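You operate a simulated robot arm through the tools that you are given. There is no shell and no other tool.

You are at the controls of a simulated robot arm. One attempt, no reset.

## Task
Pour one dose of mix into the sample mould and start the cure.
Fine: swing the mould arm back over its drip tray, slide the lid shut and clamp it before you press CURE; spill nothing. Where these are worked on the way, their far stop is far enough and under half their travel is too little: mould arm.

It is judged by the outcome, as a careful person would: the job done as asked, and still so three seconds after it is handed in. It fails if anything else is knocked over, pushed out of place, dropped, spilled or broken. A push-on lid holds only when it is set on centred and level and pressed home; a screw cap is set on level and turned clockwise until tight.

## Robot
A 7-joint arm with a three-finger gripper, fixed in place. Base frame: the origin is at the foot of the arm, x ahead of it, y to its left, z up. Lengths are in m, angles in degrees, forces in N, time in s.
With the tool pointing down near the work surface it reaches from about 0.48 to 0.94 m from the base axis. Its first joint turns from -166.0 to 166.0 degrees. Payload 2.69 kg.
Tool frame: the origin (TCP) lies between the finger pads and is the grasp point; the fingertips stand 0.029 m ahead of it; z points along the fingers, y is the line along which they close. Largest opening 0.12 m; the body of the gripper starts 0.078 m behind the TCP.
Orientation is told as [roll, pitch, yaw] about the base's x, y, z axes, in that order, counted from this pose: with the fingers straight down and closing along the base's y, the tool's x points along the base's -x, its y along +y and its z along -z.

## Interface
- The arm moves only by the tool step_arm. Its argument "moves" is a list of rows, each an object (a shift or turn left out is 0, a gripper value left out holds the last) with "linear": the shift along the base's x, y, z in m, a list of three; "dr": the turn, a rotation vector about the base's x, y, z in degrees, a list of three; "hand": the finger opening in m, from 0 to 0.12. In form: [{"linear": [dx, dy, dz], "dr": [ax, ay, az], "hand": hand}, ...]. A call has 1 to 20 rows; each row is the pose to reach, as a shift and turn from the pose commanded when the call began. Rows are played at 5 a second. More than 0.05 m and 8.6 degrees between two rows, or a gripper value outside its range, and nothing of the call is played. Where a pose cannot be reached the arm comes as near as it can. A force on the tool above 40 N (or 10 N above the force at the start of the call, whichever is more), or a blocked arm, ends the call early, and 0.2 s more pass. The fingers move at their own pace and stop on an object; they squeeze with about 24 N. The grip force told is the motor's: it shows also when the fingers shut on nothing. Time passes only in rows, and 0.2 s behind the last, so rows that repeat a pose let the fingers close. The reply holds the time, the measured pose of the TCP, the force on the tool along the base axes, the opening and the grip force, in the units named above and with some noise, with the torque about the TCP (base axes, N m) and any sound that the robot's microphone picked up, and new pictures: "views" is both (left out), scene, wrist or none.
- Cameras (640 x 400 px; columns grow to the right, rows downward): "scene" is fixed at [0.2206, -0.4995, 1.6274]; the picture's right is [0.61, -0.79, 0.00], its down [-0.62, -0.48, -0.63] and it looks along [0.50, 0.38, -0.78] (base axes); focal length 368 px, centre (320, 200). "wrist" rides on the gripper at [0.063, 0, -0.104] in the tool frame; the picture's right is [0.00, 1.00, 0.00], its down [-0.83, 0.00, -0.56] and it looks along [-0.56, 0.00, 0.83] (tool axes); focal length 275 px, centre (320, 200). There is no depth. A picture from a camera that has moved, and an enlarged one, comes with that camera's place and axes in the base frame and with its lens.
- slide_trunk(by): slides the trunk up (or, below 0, down) by that many m; the arm rides with it, the base frame stays. It gives what a move gives, with no picture.
- close_up(camera, box): a new picture of the part [left, top, right, bottom] of that camera's present view, enlarged. No time passes.
- job_done(): hands the job in; it is judged then, once.

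Nothing tells you positions but the pictures and the camera data. Unless the task says otherwise, let go and move clear before handing in.

The tools are called after "Call:" as a command line: name --argument value ..., lists and objects as JSON in quotes. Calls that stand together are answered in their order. step_arm: Moves the arm, as the interface text tells. Its arguments: {"type":"object","properties":{"moves":{"type":"array"},"views":{"type":"string","enum":["both","scene","wrist","none"]}},"required":["moves"]} The other tools are called the same way: slide_trunk (by) slides the trunk up or down; close_up (camera, box) takes an enlarged picture of a part of a camera's view; job_done () hands the job in.

At the start:

```text
clock: 0.0
tcp_pos: [0.4464, -0.0586, 1.1727]
tool_rot: [0.0, 0.1, 0.1]
contact_force: [0.3, 1.0, -0.4]
ft_torque: [-0.01, -0.05, 0.01]
finger_gap: 0.1198
grasp_force: 0.0
trunk travel left (down, up): [-0.588, 0.025]
```

scene: 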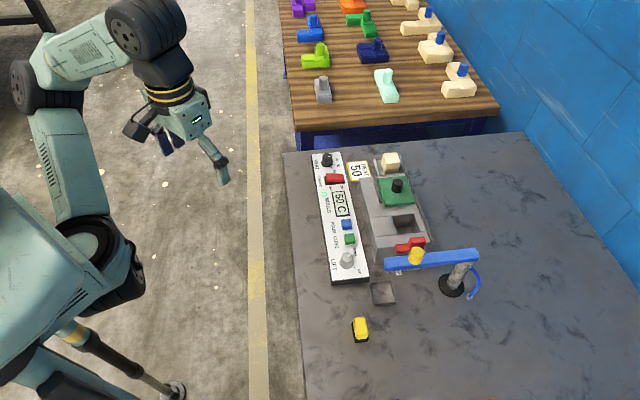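
wrist: 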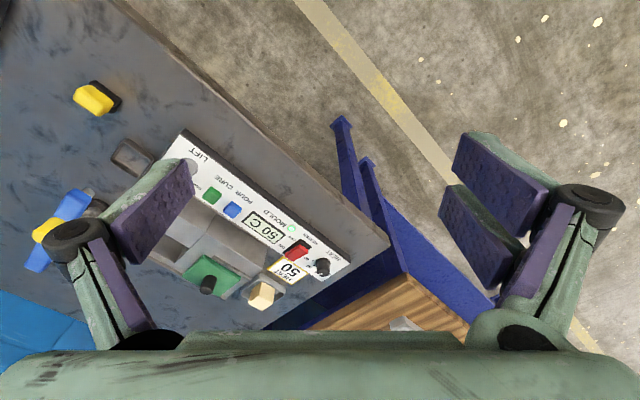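

I see a table with a white control panel, a mould machine with a green lid, and a blue arm on a post. I'll take enlarged pictures first to read the labels and locate things.

Call:
close_up --camera "scene" --box '[290, 140, 450, 290]'

Call:
close_up --camera "scene" --box '[300, 220, 500, 350]'

Call:
close_up --camera "wrist" --box '[20, 80, 380, 310]'

```text
2.67 times, centred on (370, 215) of scene
camera zoom: at [0.2206, -0.4995, 1.6274], right [0.61, -0.79, 0.0], down [-0.62, -0.48, -0.63], along [0.5, 0.38, -0.78], focal length 982 px, centre (187, 160)
```

zoom: 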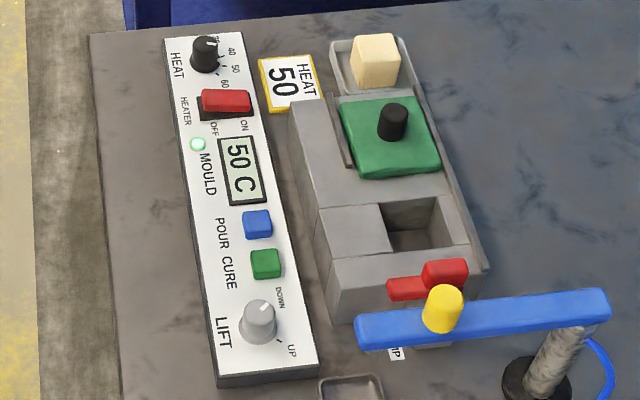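

```text
3.08 times, centred on (400, 285) of scene
camera zoom: at [0.2206, -0.4995, 1.6274], right [0.61, -0.79, 0.0], down [-0.62, -0.48, -0.63], along [0.5, 0.38, -0.78], focal length 1133 px, centre (74, -62)
```

zoom: 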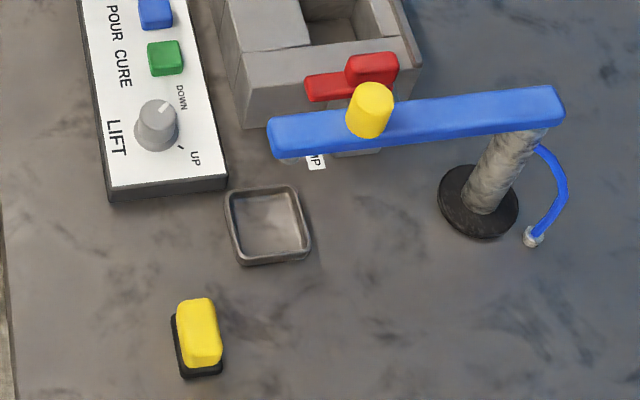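

```text
1.74 times, centred on (200, 195) of wrist
camera zoom: at [0.384, -0.0589, 1.2778], right [-0.01, 1.0, 0.0], down [0.83, 0.01, 0.55], along [0.55, 0.0, -0.83], focal length 479 px, centre (529, 209)
```

zoom: 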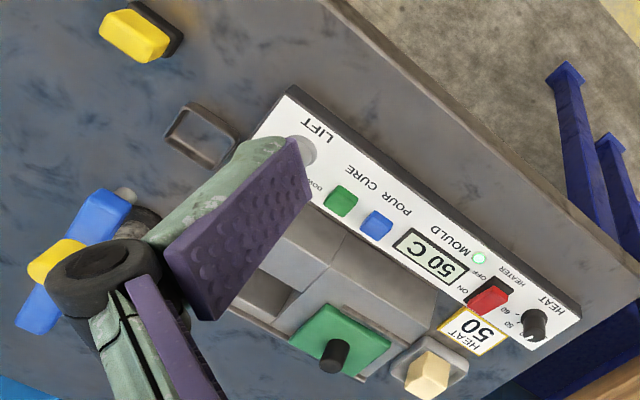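

The panel runs diagonally across the table: HEAT, HEATER, a display reading 50 C, POUR, CURE and LIFT. The mould block has a green sliding lid and a red clamp. The blue mould arm with its yellow handle seems to be parked over the drip tray. I'll shift the wrist camera over the work at a safe height for a second look.

Call:
step_arm --moves '[{"linear": [0, -0.045, 0]}, {"linear": [0, -0.09, 0]}, {"linear": [0, -0.135, 0]}, {"linear": [0, -0.18, 0]}, {"linear": [0, -0.225, 0]}, {"linear": [0, -0.27, 0]}, {"linear": [0, -0.27, 0]}]' --views "both"

```text
clock: 1.6
tcp_pos: [0.4464, -0.3276, 1.1647]
tool_rot: [-0.3, 0.3, 0.1]
contact_force: [-0.7, -0.5, 0.5]
ft_torque: [-0.01, 0.0, -0.02]
finger_gap: 0.12
grasp_force: 0.0
out of reach, approached as far as the arm can: row 5, 6, 7
trunk travel left (down, up): [-0.588, 0.025]
camera wrist: at [0.3839, -0.3279, 1.2711], right [-0.01, 1.0, 0.0], down [0.83, 0.01, 0.55], along [0.55, 0.0, -0.83], focal length 275 px, centre (320, 200)
```

scene: 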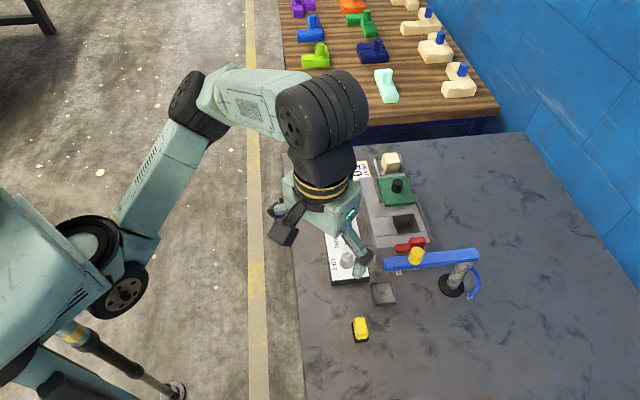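
wrist: 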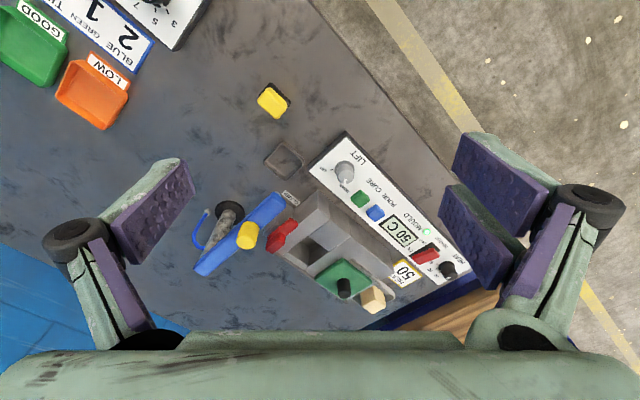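

Call:
close_up --camera "wrist" --box '[180, 70, 480, 320]'

Call:
close_up --camera "wrist" --box '[190, 180, 310, 280]'

Call:
close_up --camera "wrist" --box '[300, 130, 420, 230]'

Call:
close_up --camera "wrist" --box '[0, 0, 220, 150]'

```text
1.60 times, centred on (330, 195) of wrist
camera zoom: at [0.3839, -0.3279, 1.2711], right [-0.01, 1.0, 0.0], down [0.83, 0.01, 0.55], along [0.55, 0.0, -0.83], focal length 440 px, centre (304, 208)
```

zoom: 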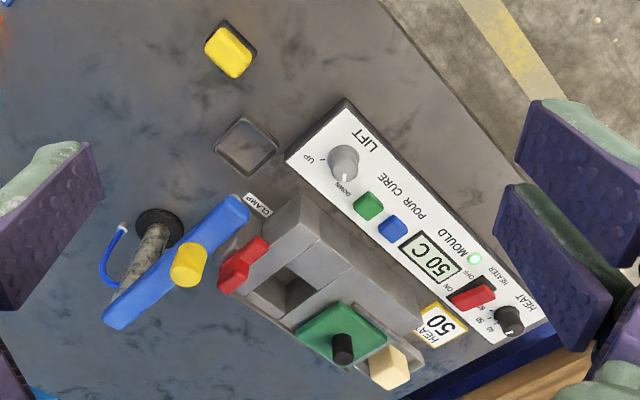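

```text
4.00 times, centred on (250, 230) of wrist
camera zoom: at [0.3839, -0.3279, 1.2711], right [-0.01, 1.0, 0.0], down [0.83, 0.01, 0.55], along [0.55, 0.0, -0.83], focal length 1101 px, centre (600, 80)
```

zoom: 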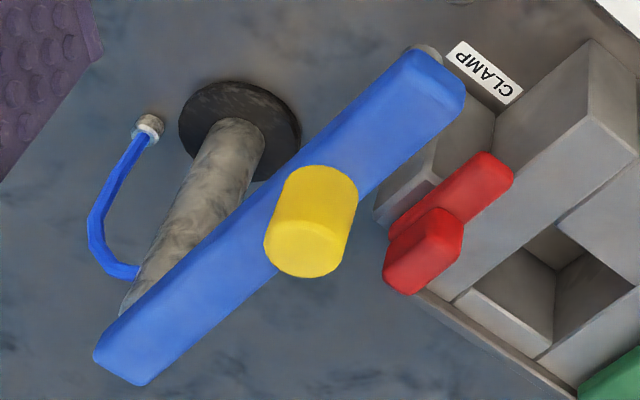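

```text
4.00 times, centred on (360, 180) of wrist
camera zoom: at [0.3839, -0.3279, 1.2711], right [-0.01, 1.0, 0.0], down [0.83, 0.01, 0.55], along [0.55, 0.0, -0.83], focal length 1101 px, centre (160, 280)
```

zoom: 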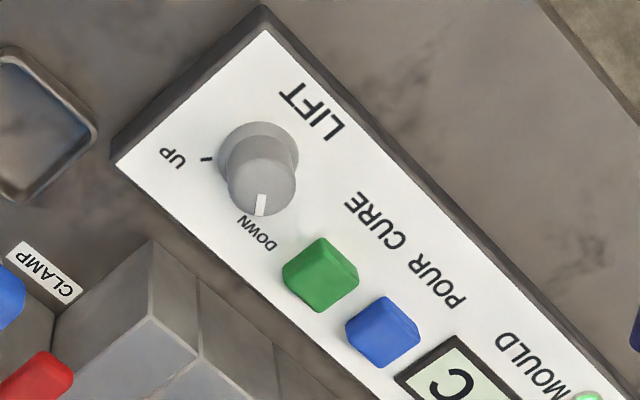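

```text
2.67 times, centred on (110, 75) of wrist
camera zoom: at [0.3839, -0.3279, 1.2711], right [-0.01, 1.0, 0.0], down [0.83, 0.01, 0.55], along [0.55, 0.0, -0.83], focal length 734 px, centre (880, 533)
```

zoom: 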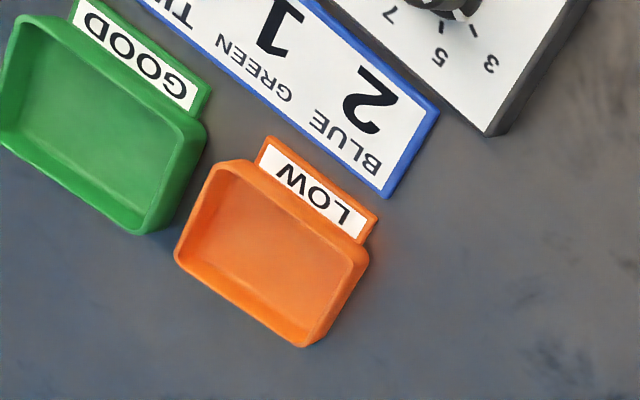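

The arm's yellow handle tops out near (0.63, -0.42, 1.01), and the arm tip hangs over the drip tray. The LIFT knob points to DOWN. I'll drop to about z 1.09 to get better reach, then look again.

Call:
step_arm --moves '[{"linear": [0, 0, -0.04]}, {"linear": [0, 0, -0.08]}, {"linear": [0.03, 0, -0.08]}, {"linear": [0.06, 0, -0.08]}, {"linear": [0.06, 0, -0.08]}]' --views "both"

```text
clock: 2.8
tcp_pos: [0.5064, -0.3276, 1.085]
tool_rot: [-0.1, 0.1, 0.1]
contact_force: [0.3, -0.4, -0.5]
ft_torque: [0.0, 0.02, 0.01]
finger_gap: 0.12
grasp_force: 0.1
trunk travel left (down, up): [-0.588, 0.025]
camera wrist: at [0.4447, -0.3275, 1.191], right [-0.01, 1.0, 0.0], down [0.83, 0.01, 0.55], along [0.55, 0.0, -0.83], focal length 275 px, centre (320, 200)
```

scene: 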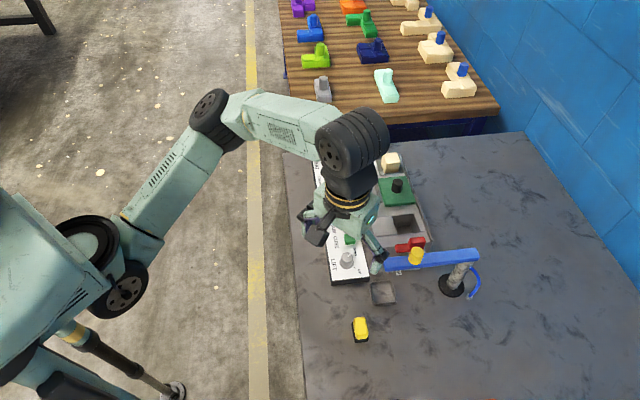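
wrist: 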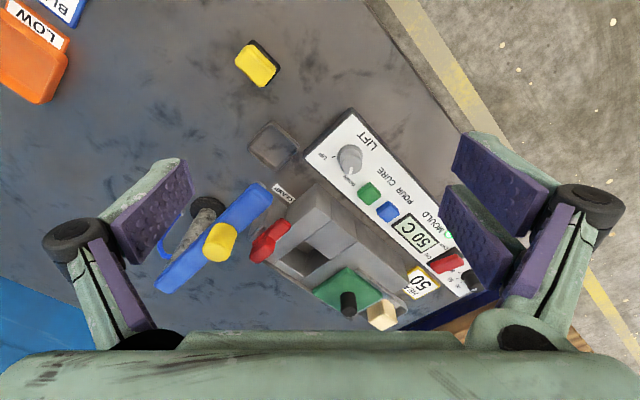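

Call:
close_up --camera "wrist" --box '[150, 170, 310, 300]'

Call:
close_up --camera "wrist" --box '[240, 190, 420, 340]'

Call:
close_up --camera "wrist" --box '[300, 100, 470, 230]'

```text
3.08 times, centred on (230, 235) of wrist
camera zoom: at [0.4447, -0.3275, 1.191], right [-0.01, 1.0, 0.0], down [0.83, 0.01, 0.55], along [0.55, 0.0, -0.83], focal length 847 px, centre (597, 92)
```

zoom: 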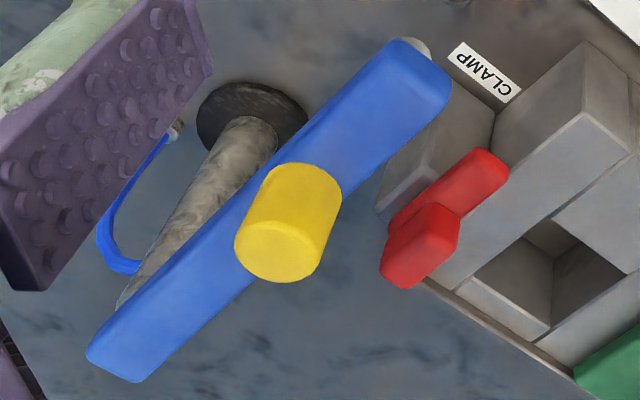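

```text
2.67 times, centred on (330, 265) of wrist
camera zoom: at [0.4447, -0.3275, 1.191], right [-0.01, 1.0, 0.0], down [0.83, 0.01, 0.55], along [0.55, 0.0, -0.83], focal length 734 px, centre (293, 27)
```

zoom: 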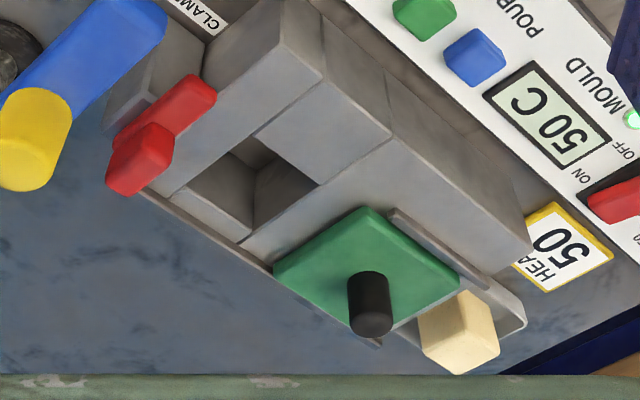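

```text
3.08 times, centred on (385, 165) of wrist
camera zoom: at [0.4447, -0.3275, 1.191], right [-0.01, 1.0, 0.0], down [0.83, 0.01, 0.55], along [0.55, 0.0, -0.83], focal length 847 px, centre (120, 308)
```

zoom: 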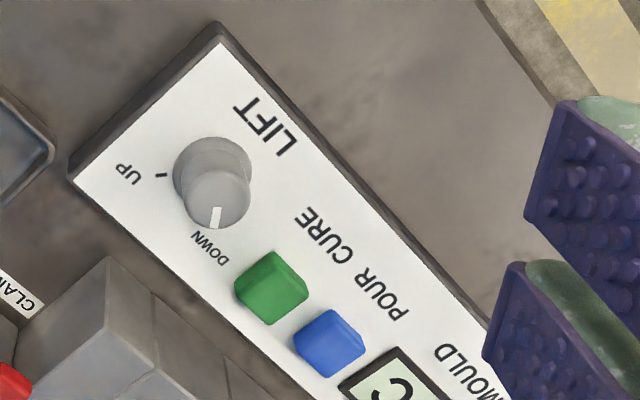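

Call:
close_up --camera "scene" --box '[300, 140, 380, 190]'

Call:
close_up --camera "scene" --box '[380, 230, 490, 300]'

Call:
close_up --camera "scene" --box '[340, 270, 410, 350]'

```text
8.00 times, centred on (340, 165) of scene
camera zoom: at [0.2206, -0.4995, 1.6274], right [0.61, -0.79, 0.0], down [-0.62, -0.48, -0.63], along [0.5, 0.38, -0.78], focal length 2947 px, centre (160, 480)
```

zoom: 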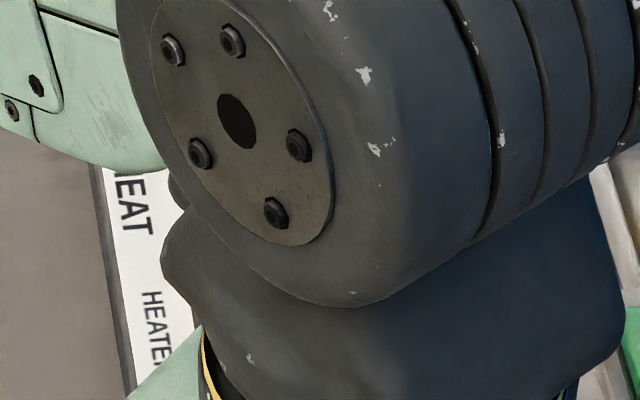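

```text
5.71 times, centred on (435, 265) of scene
camera zoom: at [0.2206, -0.4995, 1.6274], right [0.61, -0.79, 0.0], down [-0.62, -0.48, -0.63], along [0.5, 0.38, -0.78], focal length 2105 px, centre (-337, -171)
```

zoom: 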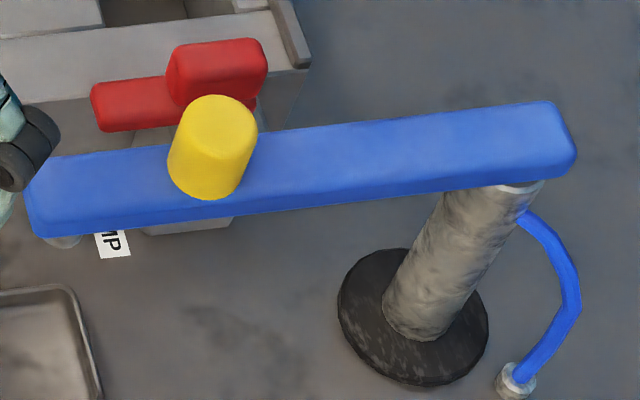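

```text
5.00 times, centred on (375, 310) of scene
camera zoom: at [0.2206, -0.4995, 1.6274], right [0.61, -0.79, 0.0], down [-0.62, -0.48, -0.63], along [0.5, 0.38, -0.78], focal length 1842 px, centre (45, -350)
```

zoom: 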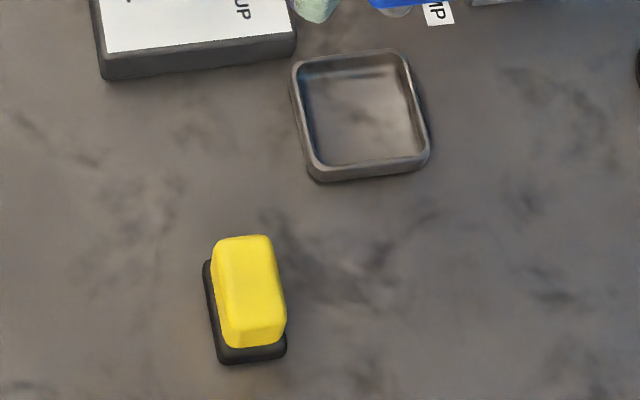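

The geometry so far: post near (0.72, -0.51), nozzle at a radius of about 0.17 m, and cavity centred near (0.77, -0.35) with the block top near z 0.876. Next I'll tilt the camera for a side view, to see the arm's height and whether it clears the clamp.

Call:
step_arm --moves '[{"linear": [-0.01, 0, 0], "dr": [0, -7, 0]}, {"linear": [-0.02, 0, 0], "dr": [0, -14, 0]}, {"linear": [-0.03, 0, 0], "dr": [0, -21, 0]}, {"linear": [-0.04, 0, 0], "dr": [0, -28, 0]}, {"linear": [-0.04, 0, -0.02], "dr": [0, -35, 0]}, {"linear": [-0.04, 0, -0.04], "dr": [0, -40, 0]}, {"linear": [-0.04, 0, -0.06], "dr": [0, -40, 0]}, {"linear": [-0.04, 0, -0.06], "dr": [0, -40, 0]}]' --views "both"

```text
clock: 4.6
tcp_pos: [0.4677, -0.3281, 1.0237]
tool_rot: [-0.2, -40.0, 0.1]
contact_force: [-0.6, -0.3, 0.0]
ft_torque: [0.01, 0.03, 0.0]
finger_gap: 0.1199
grasp_force: 0.1
trunk travel left (down, up): [-0.588, 0.025]
camera wrist: at [0.3514, -0.328, 1.0651], right [0.0, 1.0, 0.0], down [0.28, 0.01, 0.96], along [0.96, 0.0, -0.28], focal length 275 px, centre (320, 200)
```

scene: 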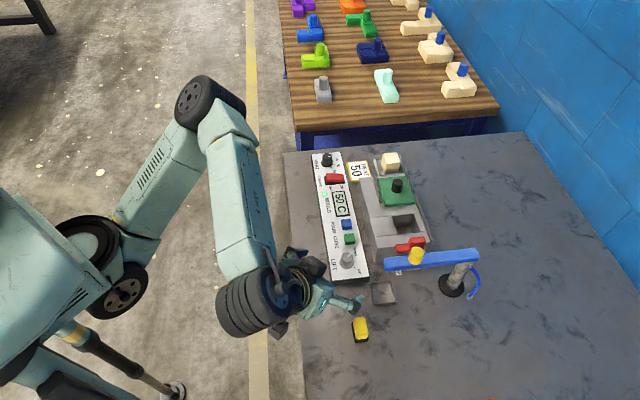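
wrist: 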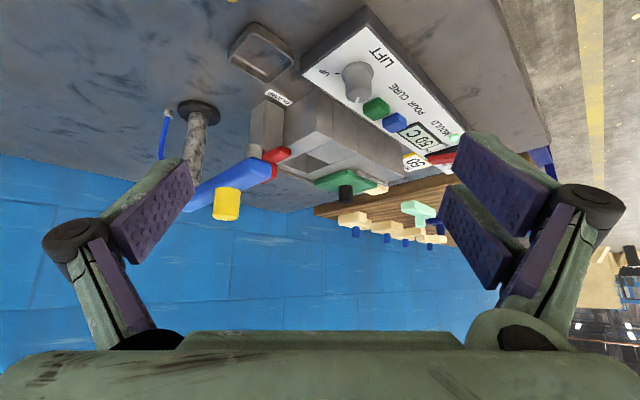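

Call:
close_up --camera "wrist" --box '[160, 80, 320, 230]'

Call:
close_up --camera "wrist" --box '[240, 80, 400, 220]'

Call:
close_up --camera "scene" --box '[310, 145, 400, 205]'

Call:
close_up --camera "scene" --box '[360, 150, 440, 260]'

```text
2.67 times, centred on (240, 155) of wrist
camera zoom: at [0.3514, -0.328, 1.0651], right [0.0, 1.0, 0.0], down [0.28, 0.01, 0.96], along [0.96, 0.0, -0.28], focal length 734 px, centre (533, 320)
```

zoom: 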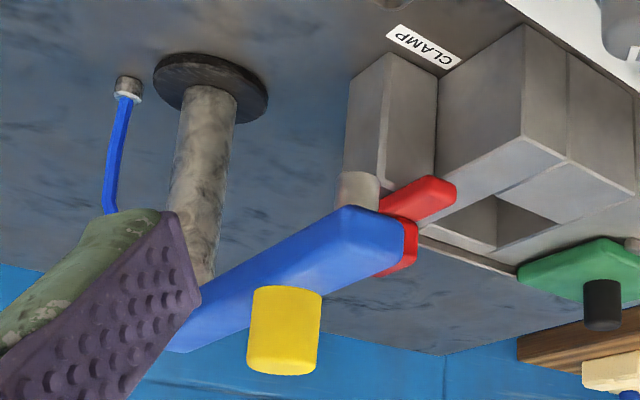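

```text
2.86 times, centred on (320, 150) of wrist
camera zoom: at [0.3514, -0.328, 1.0651], right [0.0, 1.0, 0.0], down [0.28, 0.01, 0.96], along [0.96, 0.0, -0.28], focal length 786 px, centre (320, 343)
```

zoom: 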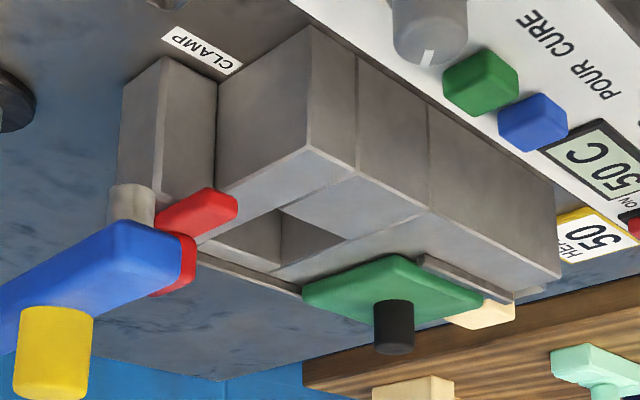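

```text
6.67 times, centred on (355, 175) of scene
camera zoom: at [0.2206, -0.4995, 1.6274], right [0.61, -0.79, 0.0], down [-0.62, -0.48, -0.63], along [0.5, 0.38, -0.78], focal length 2456 px, centre (87, 367)
```

zoom: 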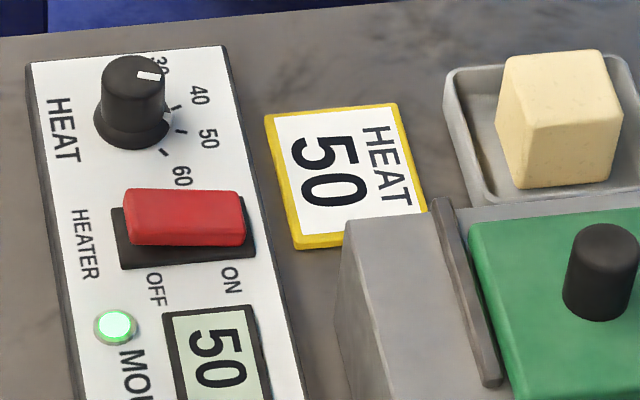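

```text
3.64 times, centred on (400, 205) of scene
camera zoom: at [0.2206, -0.4995, 1.6274], right [0.61, -0.79, 0.0], down [-0.62, -0.48, -0.63], along [0.5, 0.38, -0.78], focal length 1339 px, centre (29, 182)
```

zoom: 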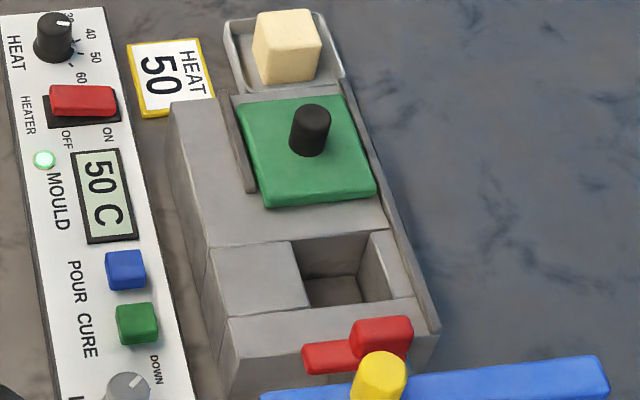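

The side view shows the nozzle bottom near z 0.936, the bar underside near 0.950 and the clamp handle top near 0.93, so the arm should swing over the clamp. LIFT DOWN looks right, since it probably works the mould's ejector, and HEAT is at 50 with the mould lamp green. I'll level the tool again and look at the clamp from above.

Call:
step_arm --moves '[{"linear": [0, 0, 0.03], "dr": [0, 7, 0]}, {"linear": [0.01, 0, 0.06], "dr": [0, 14, 0]}, {"linear": [0.03, -0.01, 0.09], "dr": [0, 21, 0]}, {"linear": [0.05, -0.02, 0.09], "dr": [0, 28, 0]}, {"linear": [0.07, -0.03, 0.09], "dr": [0, 35, 0]}, {"linear": [0.09, -0.04, 0.09], "dr": [0, 40, 0]}, {"linear": [0.12, -0.05, 0.09], "dr": [0, 40, 0]}, {"linear": [0.14, -0.06, 0.09], "dr": [0, 40, 0]}, {"linear": [0.14, -0.06, 0.09], "dr": [0, 40, 0]}]' --views "both"

```text
clock: 6.6
tcp_pos: [0.608, -0.3875, 1.1139]
tool_rot: [-0.1, 0.1, 0.1]
contact_force: [0.4, -0.2, -0.4]
ft_torque: [0.03, 0.02, -0.01]
finger_gap: 0.1197
grasp_force: 0.1
trunk travel left (down, up): [-0.588, 0.025]
camera wrist: at [0.5448, -0.388, 1.2207], right [-0.01, 1.0, 0.0], down [0.83, 0.0, 0.55], along [0.55, 0.0, -0.83], focal length 275 px, centre (320, 200)
```

scene: 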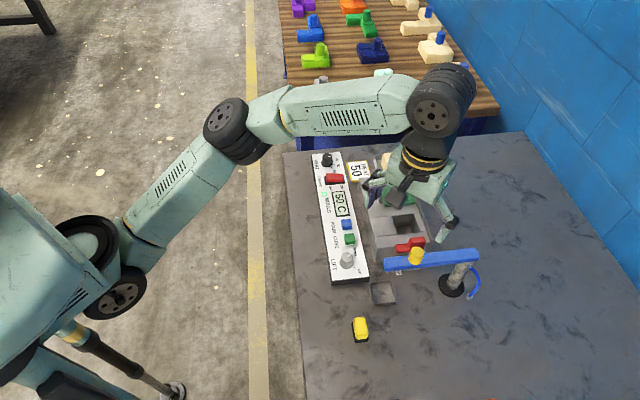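
wrist: 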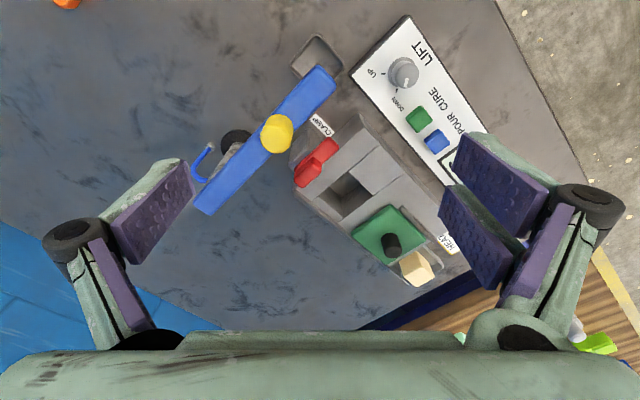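

Call:
close_up --camera "wrist" --box '[250, 100, 410, 230]'

Call:
close_up --camera "wrist" --box '[270, 160, 450, 300]'

Call:
close_up --camera "wrist" --box '[180, 50, 350, 220]'

```text
3.08 times, centred on (330, 165) of wrist
camera zoom: at [0.5448, -0.388, 1.2207], right [-0.01, 1.0, 0.0], down [0.83, 0.0, 0.55], along [0.55, 0.0, -0.83], focal length 847 px, centre (289, 308)
```

zoom: 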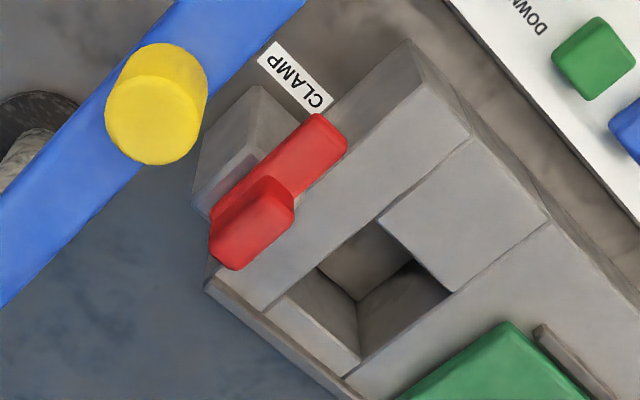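

```text
2.86 times, centred on (360, 230) of wrist
camera zoom: at [0.5448, -0.388, 1.2207], right [-0.01, 1.0, 0.0], down [0.83, 0.0, 0.55], along [0.55, 0.0, -0.83], focal length 786 px, centre (206, 114)
```

zoom: 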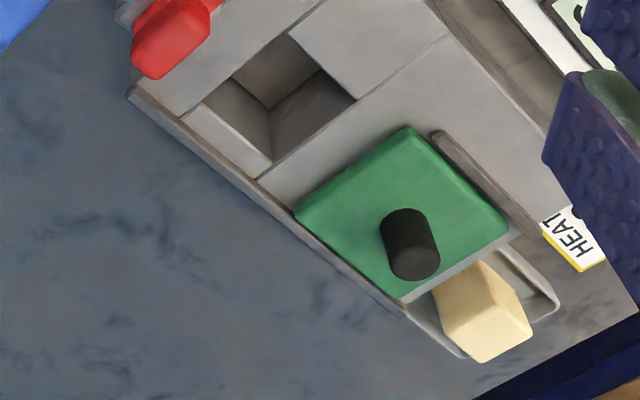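

```text
2.35 times, centred on (265, 135) of wrist
camera zoom: at [0.5448, -0.388, 1.2207], right [-0.01, 1.0, 0.0], down [0.83, 0.0, 0.55], along [0.55, 0.0, -0.83], focal length 648 px, centre (449, 353)
```

zoom: 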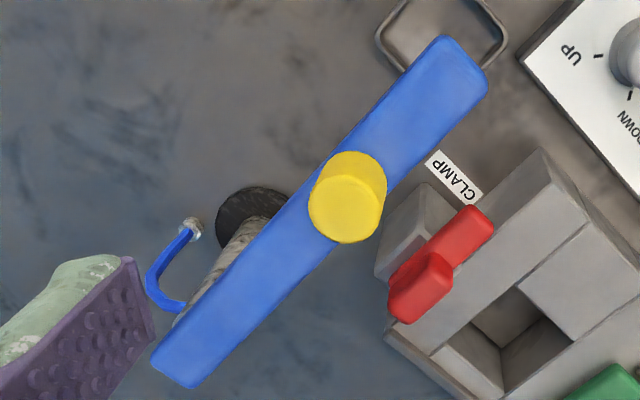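

Call:
close_up --camera "wrist" --box '[285, 115, 365, 195]'

Call:
close_up --camera "scene" --box '[375, 225, 445, 275]'

```text
5.00 times, centred on (325, 155) of wrist
camera zoom: at [0.5448, -0.388, 1.2207], right [-0.01, 1.0, 0.0], down [0.83, 0.0, 0.55], along [0.55, 0.0, -0.83], focal length 1376 px, centre (295, 425)
```

zoom: 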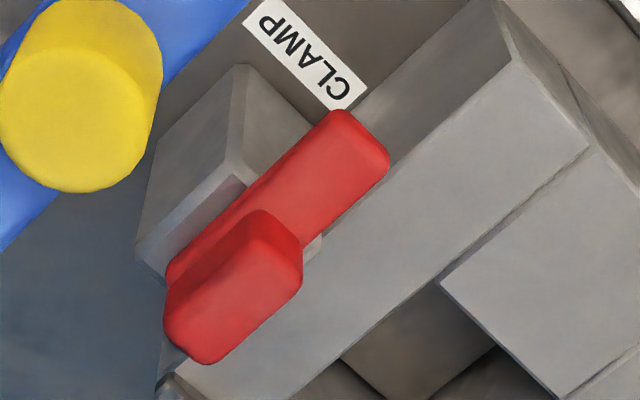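

```text
8.00 times, centred on (410, 250) of scene
camera zoom: at [0.2206, -0.4995, 1.6274], right [0.61, -0.79, 0.0], down [-0.62, -0.48, -0.63], along [0.5, 0.38, -0.78], focal length 2947 px, centre (-400, -200)
```

zoom: 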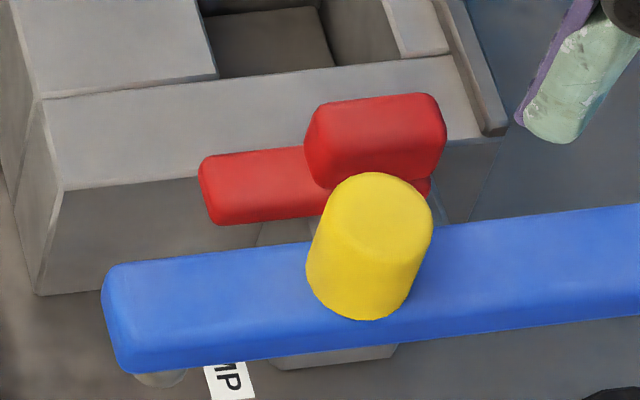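

The clamp is a red lever on a pedestal in front of the block, with its handle centred near (0.705, -0.403) and its top near z 0.925. A clockwise quarter turn should bring its foot over the lid. First comes the mould arm: I'll yaw the gripper -45° so it closes along the swing tangent and hover over the yellow handle.

Call:
step_arm --moves '[{"linear": [0.004, -0.006, 0], "dr": [0, 0, -7.5]}, {"linear": [0.008, -0.012, 0], "dr": [0, 0, -15]}, {"linear": [0.012, -0.018, 0], "dr": [0, 0, -22.5]}, {"linear": [0.016, -0.024, 0], "dr": [0, 0, -30]}, {"linear": [0.02, -0.03, -0.01], "dr": [0, 0, -37.5]}, {"linear": [0.022, -0.0375, -0.03], "dr": [0, 0, -45]}, {"linear": [0.022, -0.0375, -0.054], "dr": [0, 0, -45]}, {"linear": [0.022, -0.0375, -0.054], "dr": [0, 0, -45]}]' --views "both"

```text
clock: 8.4
tcp_pos: [0.6284, -0.4249, 1.0606]
tool_rot: [-0.1, 0.1, -44.9]
contact_force: [-0.4, 0.0, 0.2]
ft_torque: [0.0, 0.0, 0.02]
finger_gap: 0.1202
grasp_force: 0.0
trunk travel left (down, up): [-0.588, 0.025]
camera wrist: at [0.5849, -0.381, 1.1658], right [0.7, 0.71, 0.0], down [0.59, -0.59, 0.55], along [0.39, -0.39, -0.83], focal length 275 px, centre (320, 200)
```

scene: 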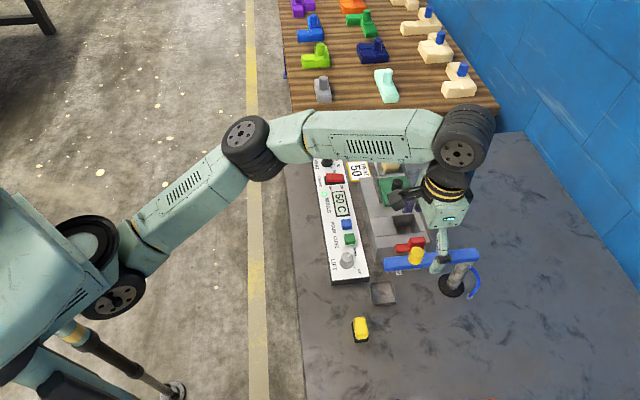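
wrist: 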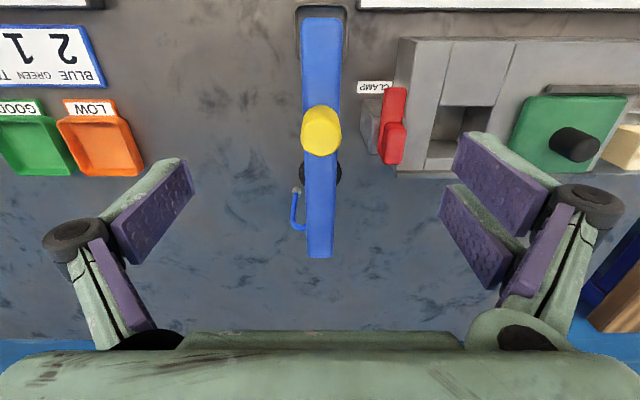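

Call:
close_up --camera "wrist" --box '[340, 20, 500, 180]'

Call:
close_up --camera "wrist" --box '[270, 0, 370, 270]'

Call:
close_up --camera "wrist" --box '[440, 0, 640, 180]'

```text
2.50 times, centred on (420, 100) of wrist
camera zoom: at [0.5849, -0.381, 1.1658], right [0.7, 0.71, 0.0], down [0.59, -0.59, 0.55], along [0.39, -0.39, -0.83], focal length 688 px, centre (70, 450)
```

zoom: 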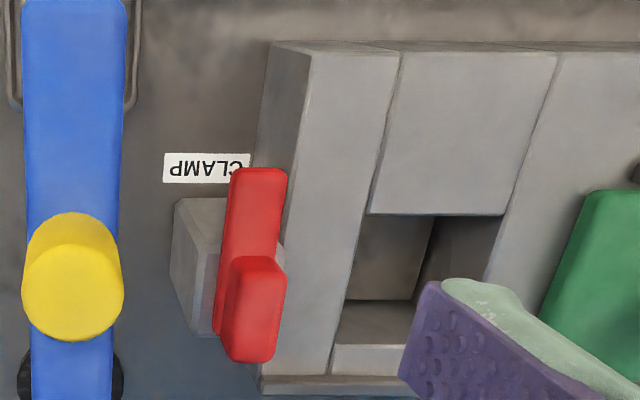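

```text
1.48 times, centred on (320, 135) of wrist
camera zoom: at [0.5849, -0.381, 1.1658], right [0.7, 0.71, 0.0], down [0.59, -0.59, 0.55], along [0.39, -0.39, -0.83], focal length 408 px, centre (320, 296)
```

zoom: 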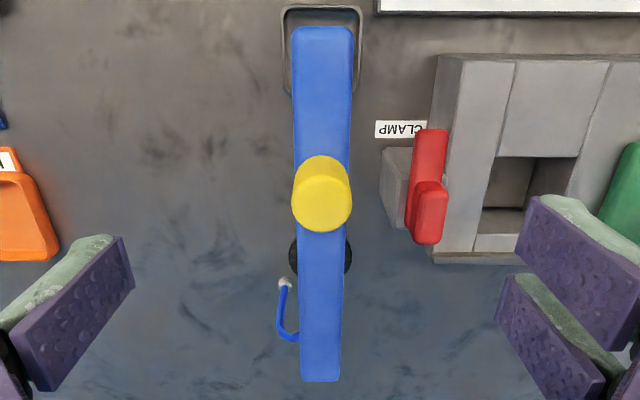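

```text
2.22 times, centred on (540, 90) of wrist
camera zoom: at [0.5849, -0.381, 1.1658], right [0.7, 0.71, 0.0], down [0.59, -0.59, 0.55], along [0.39, -0.39, -0.83], focal length 612 px, centre (-169, 444)
```

zoom: 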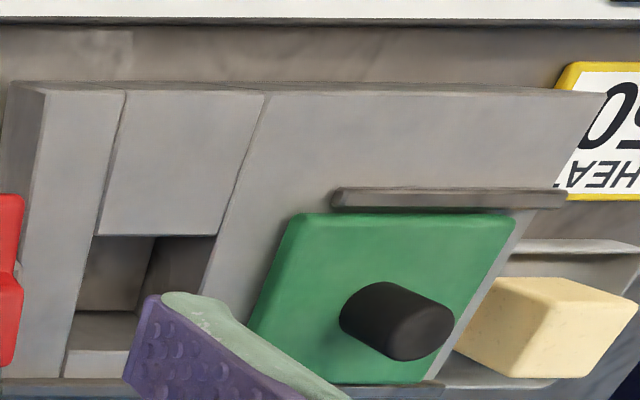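

The gripper is lined up with the bar, and the handle sits between the open fingers. I'll descend until the fingertips are just above the bar top (z about 0.971) and close on the handle.

Call:
step_arm --moves '[{"linear": [0, 0.001, -0.03]}, {"linear": [0, 0.001, -0.058]}, {"linear": [0, 0.001, -0.058]}, {"linear": [0, 0.001, -0.058], "hand": 0.06}, {"linear": [0, 0.001, -0.058], "hand": 0.06}, {"linear": [0, 0.001, -0.058], "hand": 0.06}, {"linear": [0, 0.001, -0.058], "hand": 0.06}, {"linear": [0, 0.001, -0.058], "hand": 0.06}]' --views "both"

```text
clock: 10.2
tcp_pos: [0.6294, -0.4225, 1.0025]
tool_rot: [0.1, 0.2, -44.9]
contact_force: [0.6, 0.4, -0.3]
ft_torque: [-0.03, 0.04, 0.03]
finger_gap: 0.0599
grasp_force: 0.1
trunk travel left (down, up): [-0.588, 0.025]
camera wrist: at [0.5843, -0.379, 1.1089], right [0.7, 0.71, 0.0], down [0.59, -0.58, 0.55], along [0.39, -0.39, -0.83], focal length 275 px, centre (320, 200)
```

scene: 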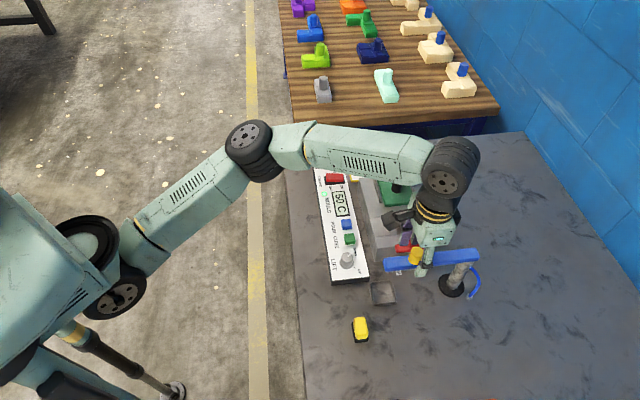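
wrist: 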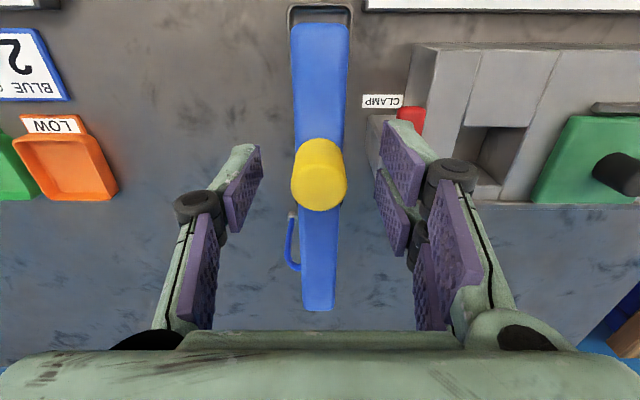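

The handle is centred between the fingers, so I'll close on it now.

Call:
step_arm --moves '[{"hand": 0.024}, {"hand": 0.02}, {"hand": 0.02}, {"hand": 0.02}, {"hand": 0.02}]' --views "wrist"

```text
clock: 11.4
tcp_pos: [0.6293, -0.4242, 1.0039]
tool_rot: [0.0, 0.1, -45.0]
contact_force: [-0.6, 0.9, -0.2]
ft_torque: [-0.02, 0.0, 0.1]
finger_gap: 0.025
grasp_force: 42.2
trunk travel left (down, up): [-0.588, 0.025]
camera wrist: at [0.5843, -0.379, 1.1089], right [0.7, 0.71, 0.0], down [0.59, -0.58, 0.55], along [0.39, -0.39, -0.83], focal length 275 px, centre (320, 200)
```

wrist: 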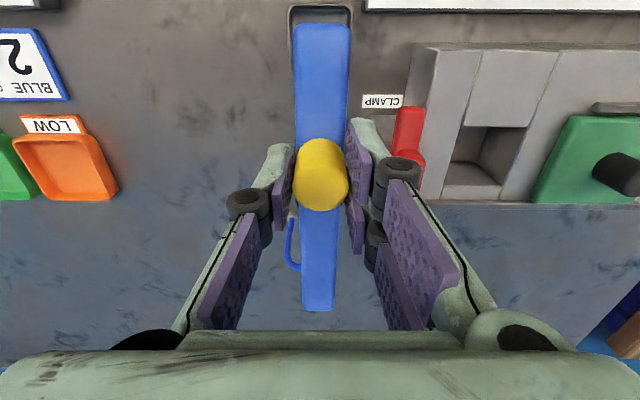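

Gripped, with a gap of 0.025 m. I'll swing the arm clockwise about the post near (0.7145, -0.5095), starting with a small arc to check the forces.

Call:
step_arm --moves '[{"linear": [0.0054, 0.0051, 0], "dr": [0, 0, -3.5]}, {"linear": [0.0111, 0.0098, 0], "dr": [0, 0, -7]}, {"linear": [0.0171, 0.0142, 0], "dr": [0, 0, -10.5]}, {"linear": [0.0233, 0.0182, 0], "dr": [0, 0, -14]}]' --views "both"

```text
clock: 12.4
tcp_pos: [0.6532, -0.4048, 1.0033]
tool_rot: [0.0, 0.2, -59.0]
contact_force: [-4.2, 8.6, -0.5]
ft_torque: [0.44, 0.2, 0.13]
finger_gap: 0.0249
grasp_force: 45.0
trunk travel left (down, up): [-0.588, 0.025]
camera wrist: at [0.6196, -0.3517, 1.1089], right [0.85, 0.52, 0.0], down [0.43, -0.71, 0.55], along [0.29, -0.47, -0.83], focal length 275 px, centre (320, 200)
```

scene: 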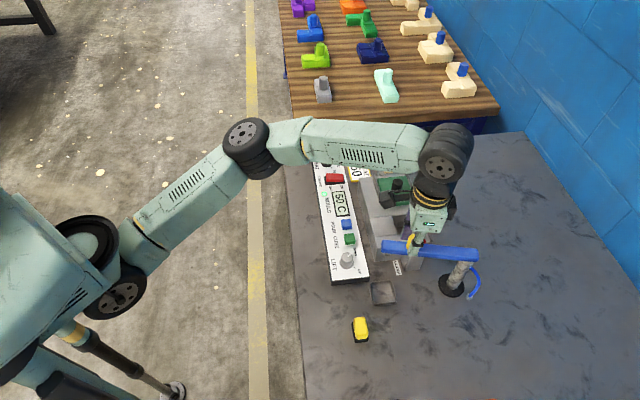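
wrist: 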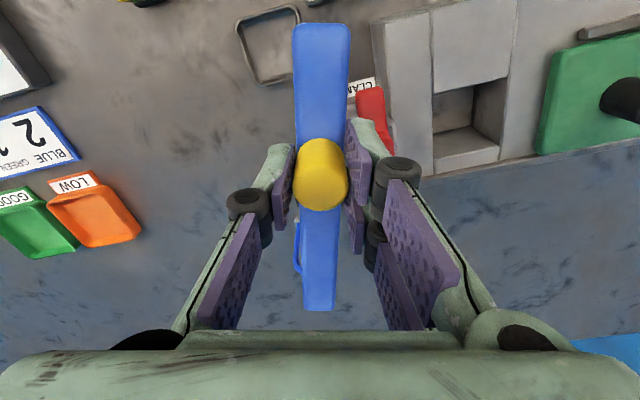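

The arm swings freely, with about 9 N of radial force, so I'll push the arc out slightly. I'll continue in smaller row steps and then check again.

Call:
step_arm --moves '[{"linear": [0.007, 0.0047, 0], "dr": [0, 0, -3.5]}, {"linear": [0.0142, 0.0087, 0], "dr": [0, 0, -7]}, {"linear": [0.0212, 0.0117, 0], "dr": [0, 0, -10.5]}, {"linear": [0.0284, 0.0143, 0], "dr": [0, 0, -14]}, {"linear": [0.0357, 0.0164, 0], "dr": [0, 0, -17.5]}, {"linear": [0.0431, 0.0181, 0], "dr": [0, 0, -21]}]' --views "both"

```text
clock: 13.6
tcp_pos: [0.6588, -0.3953, 1.001]
tool_rot: [0.2, -2.1, -74.1]
contact_force: [2.8, -2.0, 5.1]
ft_torque: [-1.29, -0.26, 0.13]
finger_gap: 0.0252
grasp_force: 45.0
out of reach, approached as far as the arm can: row 4, 5
trunk travel left (down, up): [-0.588, 0.025]
stopped in row 5: the force on the tool passed its limit at 92 N (the readings are from after the stop); the commanded pose is now the measured one
camera wrist: at [0.6388, -0.3313, 1.1044], right [0.96, 0.28, 0.0], down [0.22, -0.78, 0.59], along [0.17, -0.56, -0.81], focal length 275 px, centre (320, 200)
```

scene: 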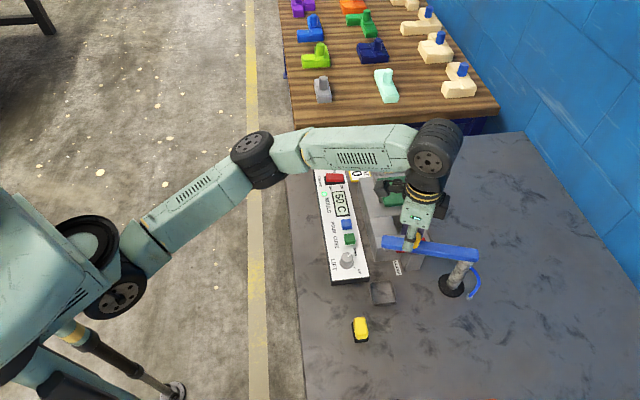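
wrist: 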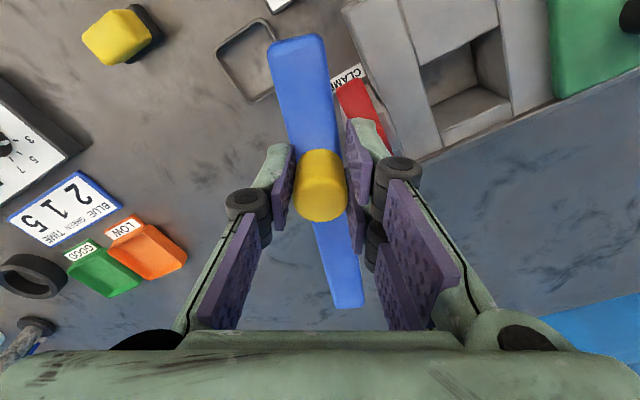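

The arm swung about 18°, then the wrist hit a limit, since the bar turned less than the gripper did. I'll release the handle, back off upward and check what's reachable before going on.

Call:
step_arm --moves '[{"hand": 0.04}, {"hand": 0.06}, {"hand": 0.06}, {"hand": 0.06, "linear": [0, 0, 0.02]}, {"hand": 0.06, "linear": [0, 0, 0.05]}, {"hand": 0.06, "linear": [0, 0, 0.07]}]' --views "both"

```text
clock: 15.0
tcp_pos: [0.6442, -0.39, 1.0655]
tool_rot: [0.3, -2.0, -73.9]
contact_force: [-0.5, -0.3, 0.3]
ft_torque: [0.04, -0.03, -0.01]
finger_gap: 0.06
grasp_force: 0.0
out of reach, approached as far as the arm can: row 5, 6
trunk travel left (down, up): [-0.588, 0.025]
camera wrist: at [0.6237, -0.327, 1.1675], right [0.96, 0.28, 0.0], down [0.23, -0.78, 0.58], along [0.17, -0.56, -0.81], focal length 275 px, centre (320, 200)
```

scene: 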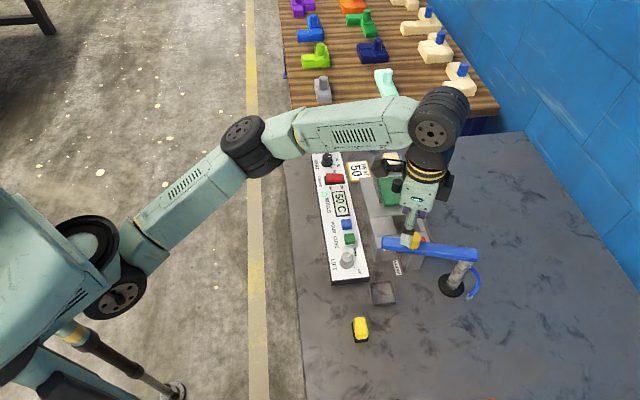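
wrist: 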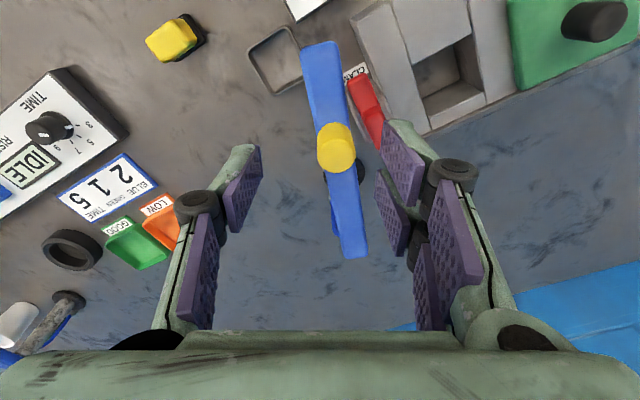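

The reach shrinks as the wrist yaws this way, so turning the gripper with the handle won't work. Instead I'll push the handle using two slightly open fingers as a cradle, with the tool's -x side facing along the swing. That needs yaw of about +28° down to -17°. First I'll level the tool, then test that yaw behind the handle.

Call:
step_arm --moves '[{"linear": [-0.01, -0.005, 0], "dr": [1.92, 0.55, 0]}, {"linear": [-0.02, -0.015, 0], "dr": [1.92, 0.55, 0]}, {"linear": [-0.028, -0.0275, 0], "dr": [1.92, 0.55, 0]}]' --views "none"

Call:
step_arm --moves '[{"dr": [0, 0, 8]}, {"dr": [0, 0, 16]}, {"dr": [0, 0, 24]}, {"dr": [0, 0, 32]}, {"dr": [0, 0, 40]}, {"dr": [0, 0, 48]}, {"dr": [0, 0, 56]}, {"dr": [0, 0, 64]}, {"dr": [0, 0, 72]}, {"dr": [0, 0, 80]}, {"dr": [0, 0, 88]}, {"dr": [0, 0, 96]}, {"dr": [0, 0, 102]}, {"dr": [0, 0, 102]}]' --views "both"

```text
clock: 15.8
tcp_pos: [0.6155, -0.418, 1.0647]
tool_rot: [0.2, 0.2, -74.1]
contact_force: [-0.6, -0.1, 0.4]
ft_torque: [-0.02, 0.02, -0.02]
finger_gap: 0.0599
grasp_force: 0.0
trunk travel left (down, up): [-0.588, 0.025]
```

```text
clock: 18.8
tcp_pos: [0.6139, -0.4189, 1.0642]
tool_rot: [0.2, 0.1, 28.1]
contact_force: [-0.3, 0.1, 0.4]
ft_torque: [-0.01, -0.02, -0.01]
finger_gap: 0.06
grasp_force: 0.0
trunk travel left (down, up): [-0.588, 0.025]
camera wrist: at [0.5592, -0.4494, 1.1705], right [-0.47, 0.88, 0.0], down [0.73, 0.39, 0.55], along [0.49, 0.27, -0.83], focal length 275 px, centre (320, 200)
```

scene: 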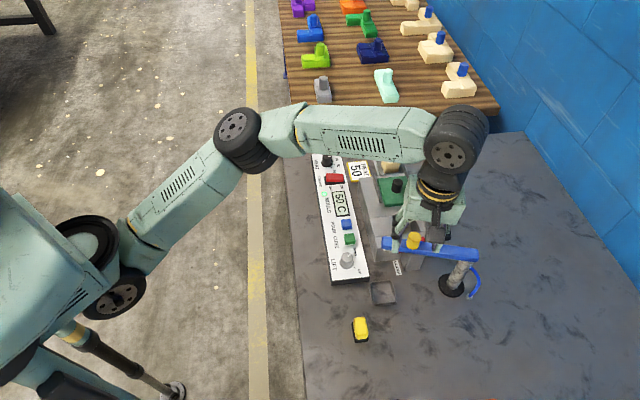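
wrist: 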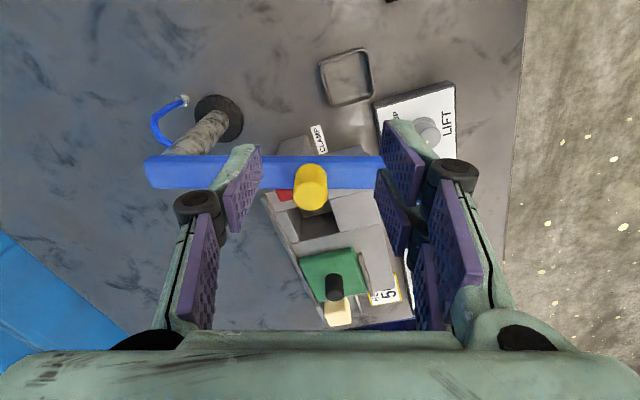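

Call:
close_up --camera "wrist" --box '[140, 60, 400, 240]'

Call:
close_up --camera "scene" --box '[360, 210, 500, 310]'

```text
2.22 times, centred on (270, 150) of wrist
camera zoom: at [0.5592, -0.4494, 1.1705], right [-0.47, 0.88, 0.0], down [0.73, 0.39, 0.55], along [0.49, 0.27, -0.83], focal length 612 px, centre (431, 311)
```

zoom: 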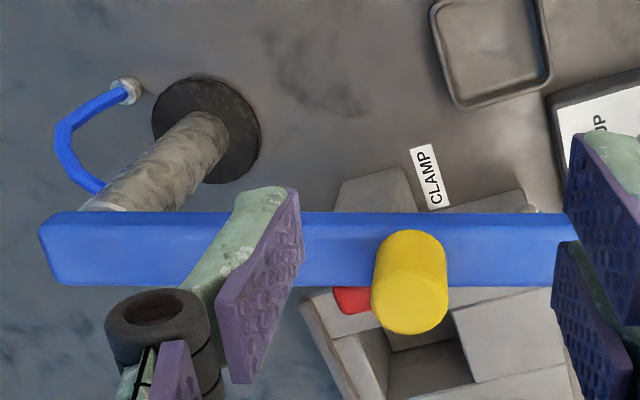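

```text
4.00 times, centred on (430, 260) of scene
camera zoom: at [0.2206, -0.4995, 1.6274], right [0.61, -0.79, 0.0], down [-0.62, -0.48, -0.63], along [0.5, 0.38, -0.78], focal length 1473 px, centre (-120, -40)
```

zoom: 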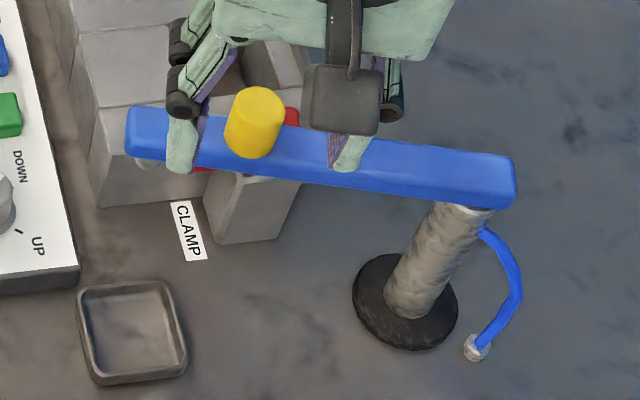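

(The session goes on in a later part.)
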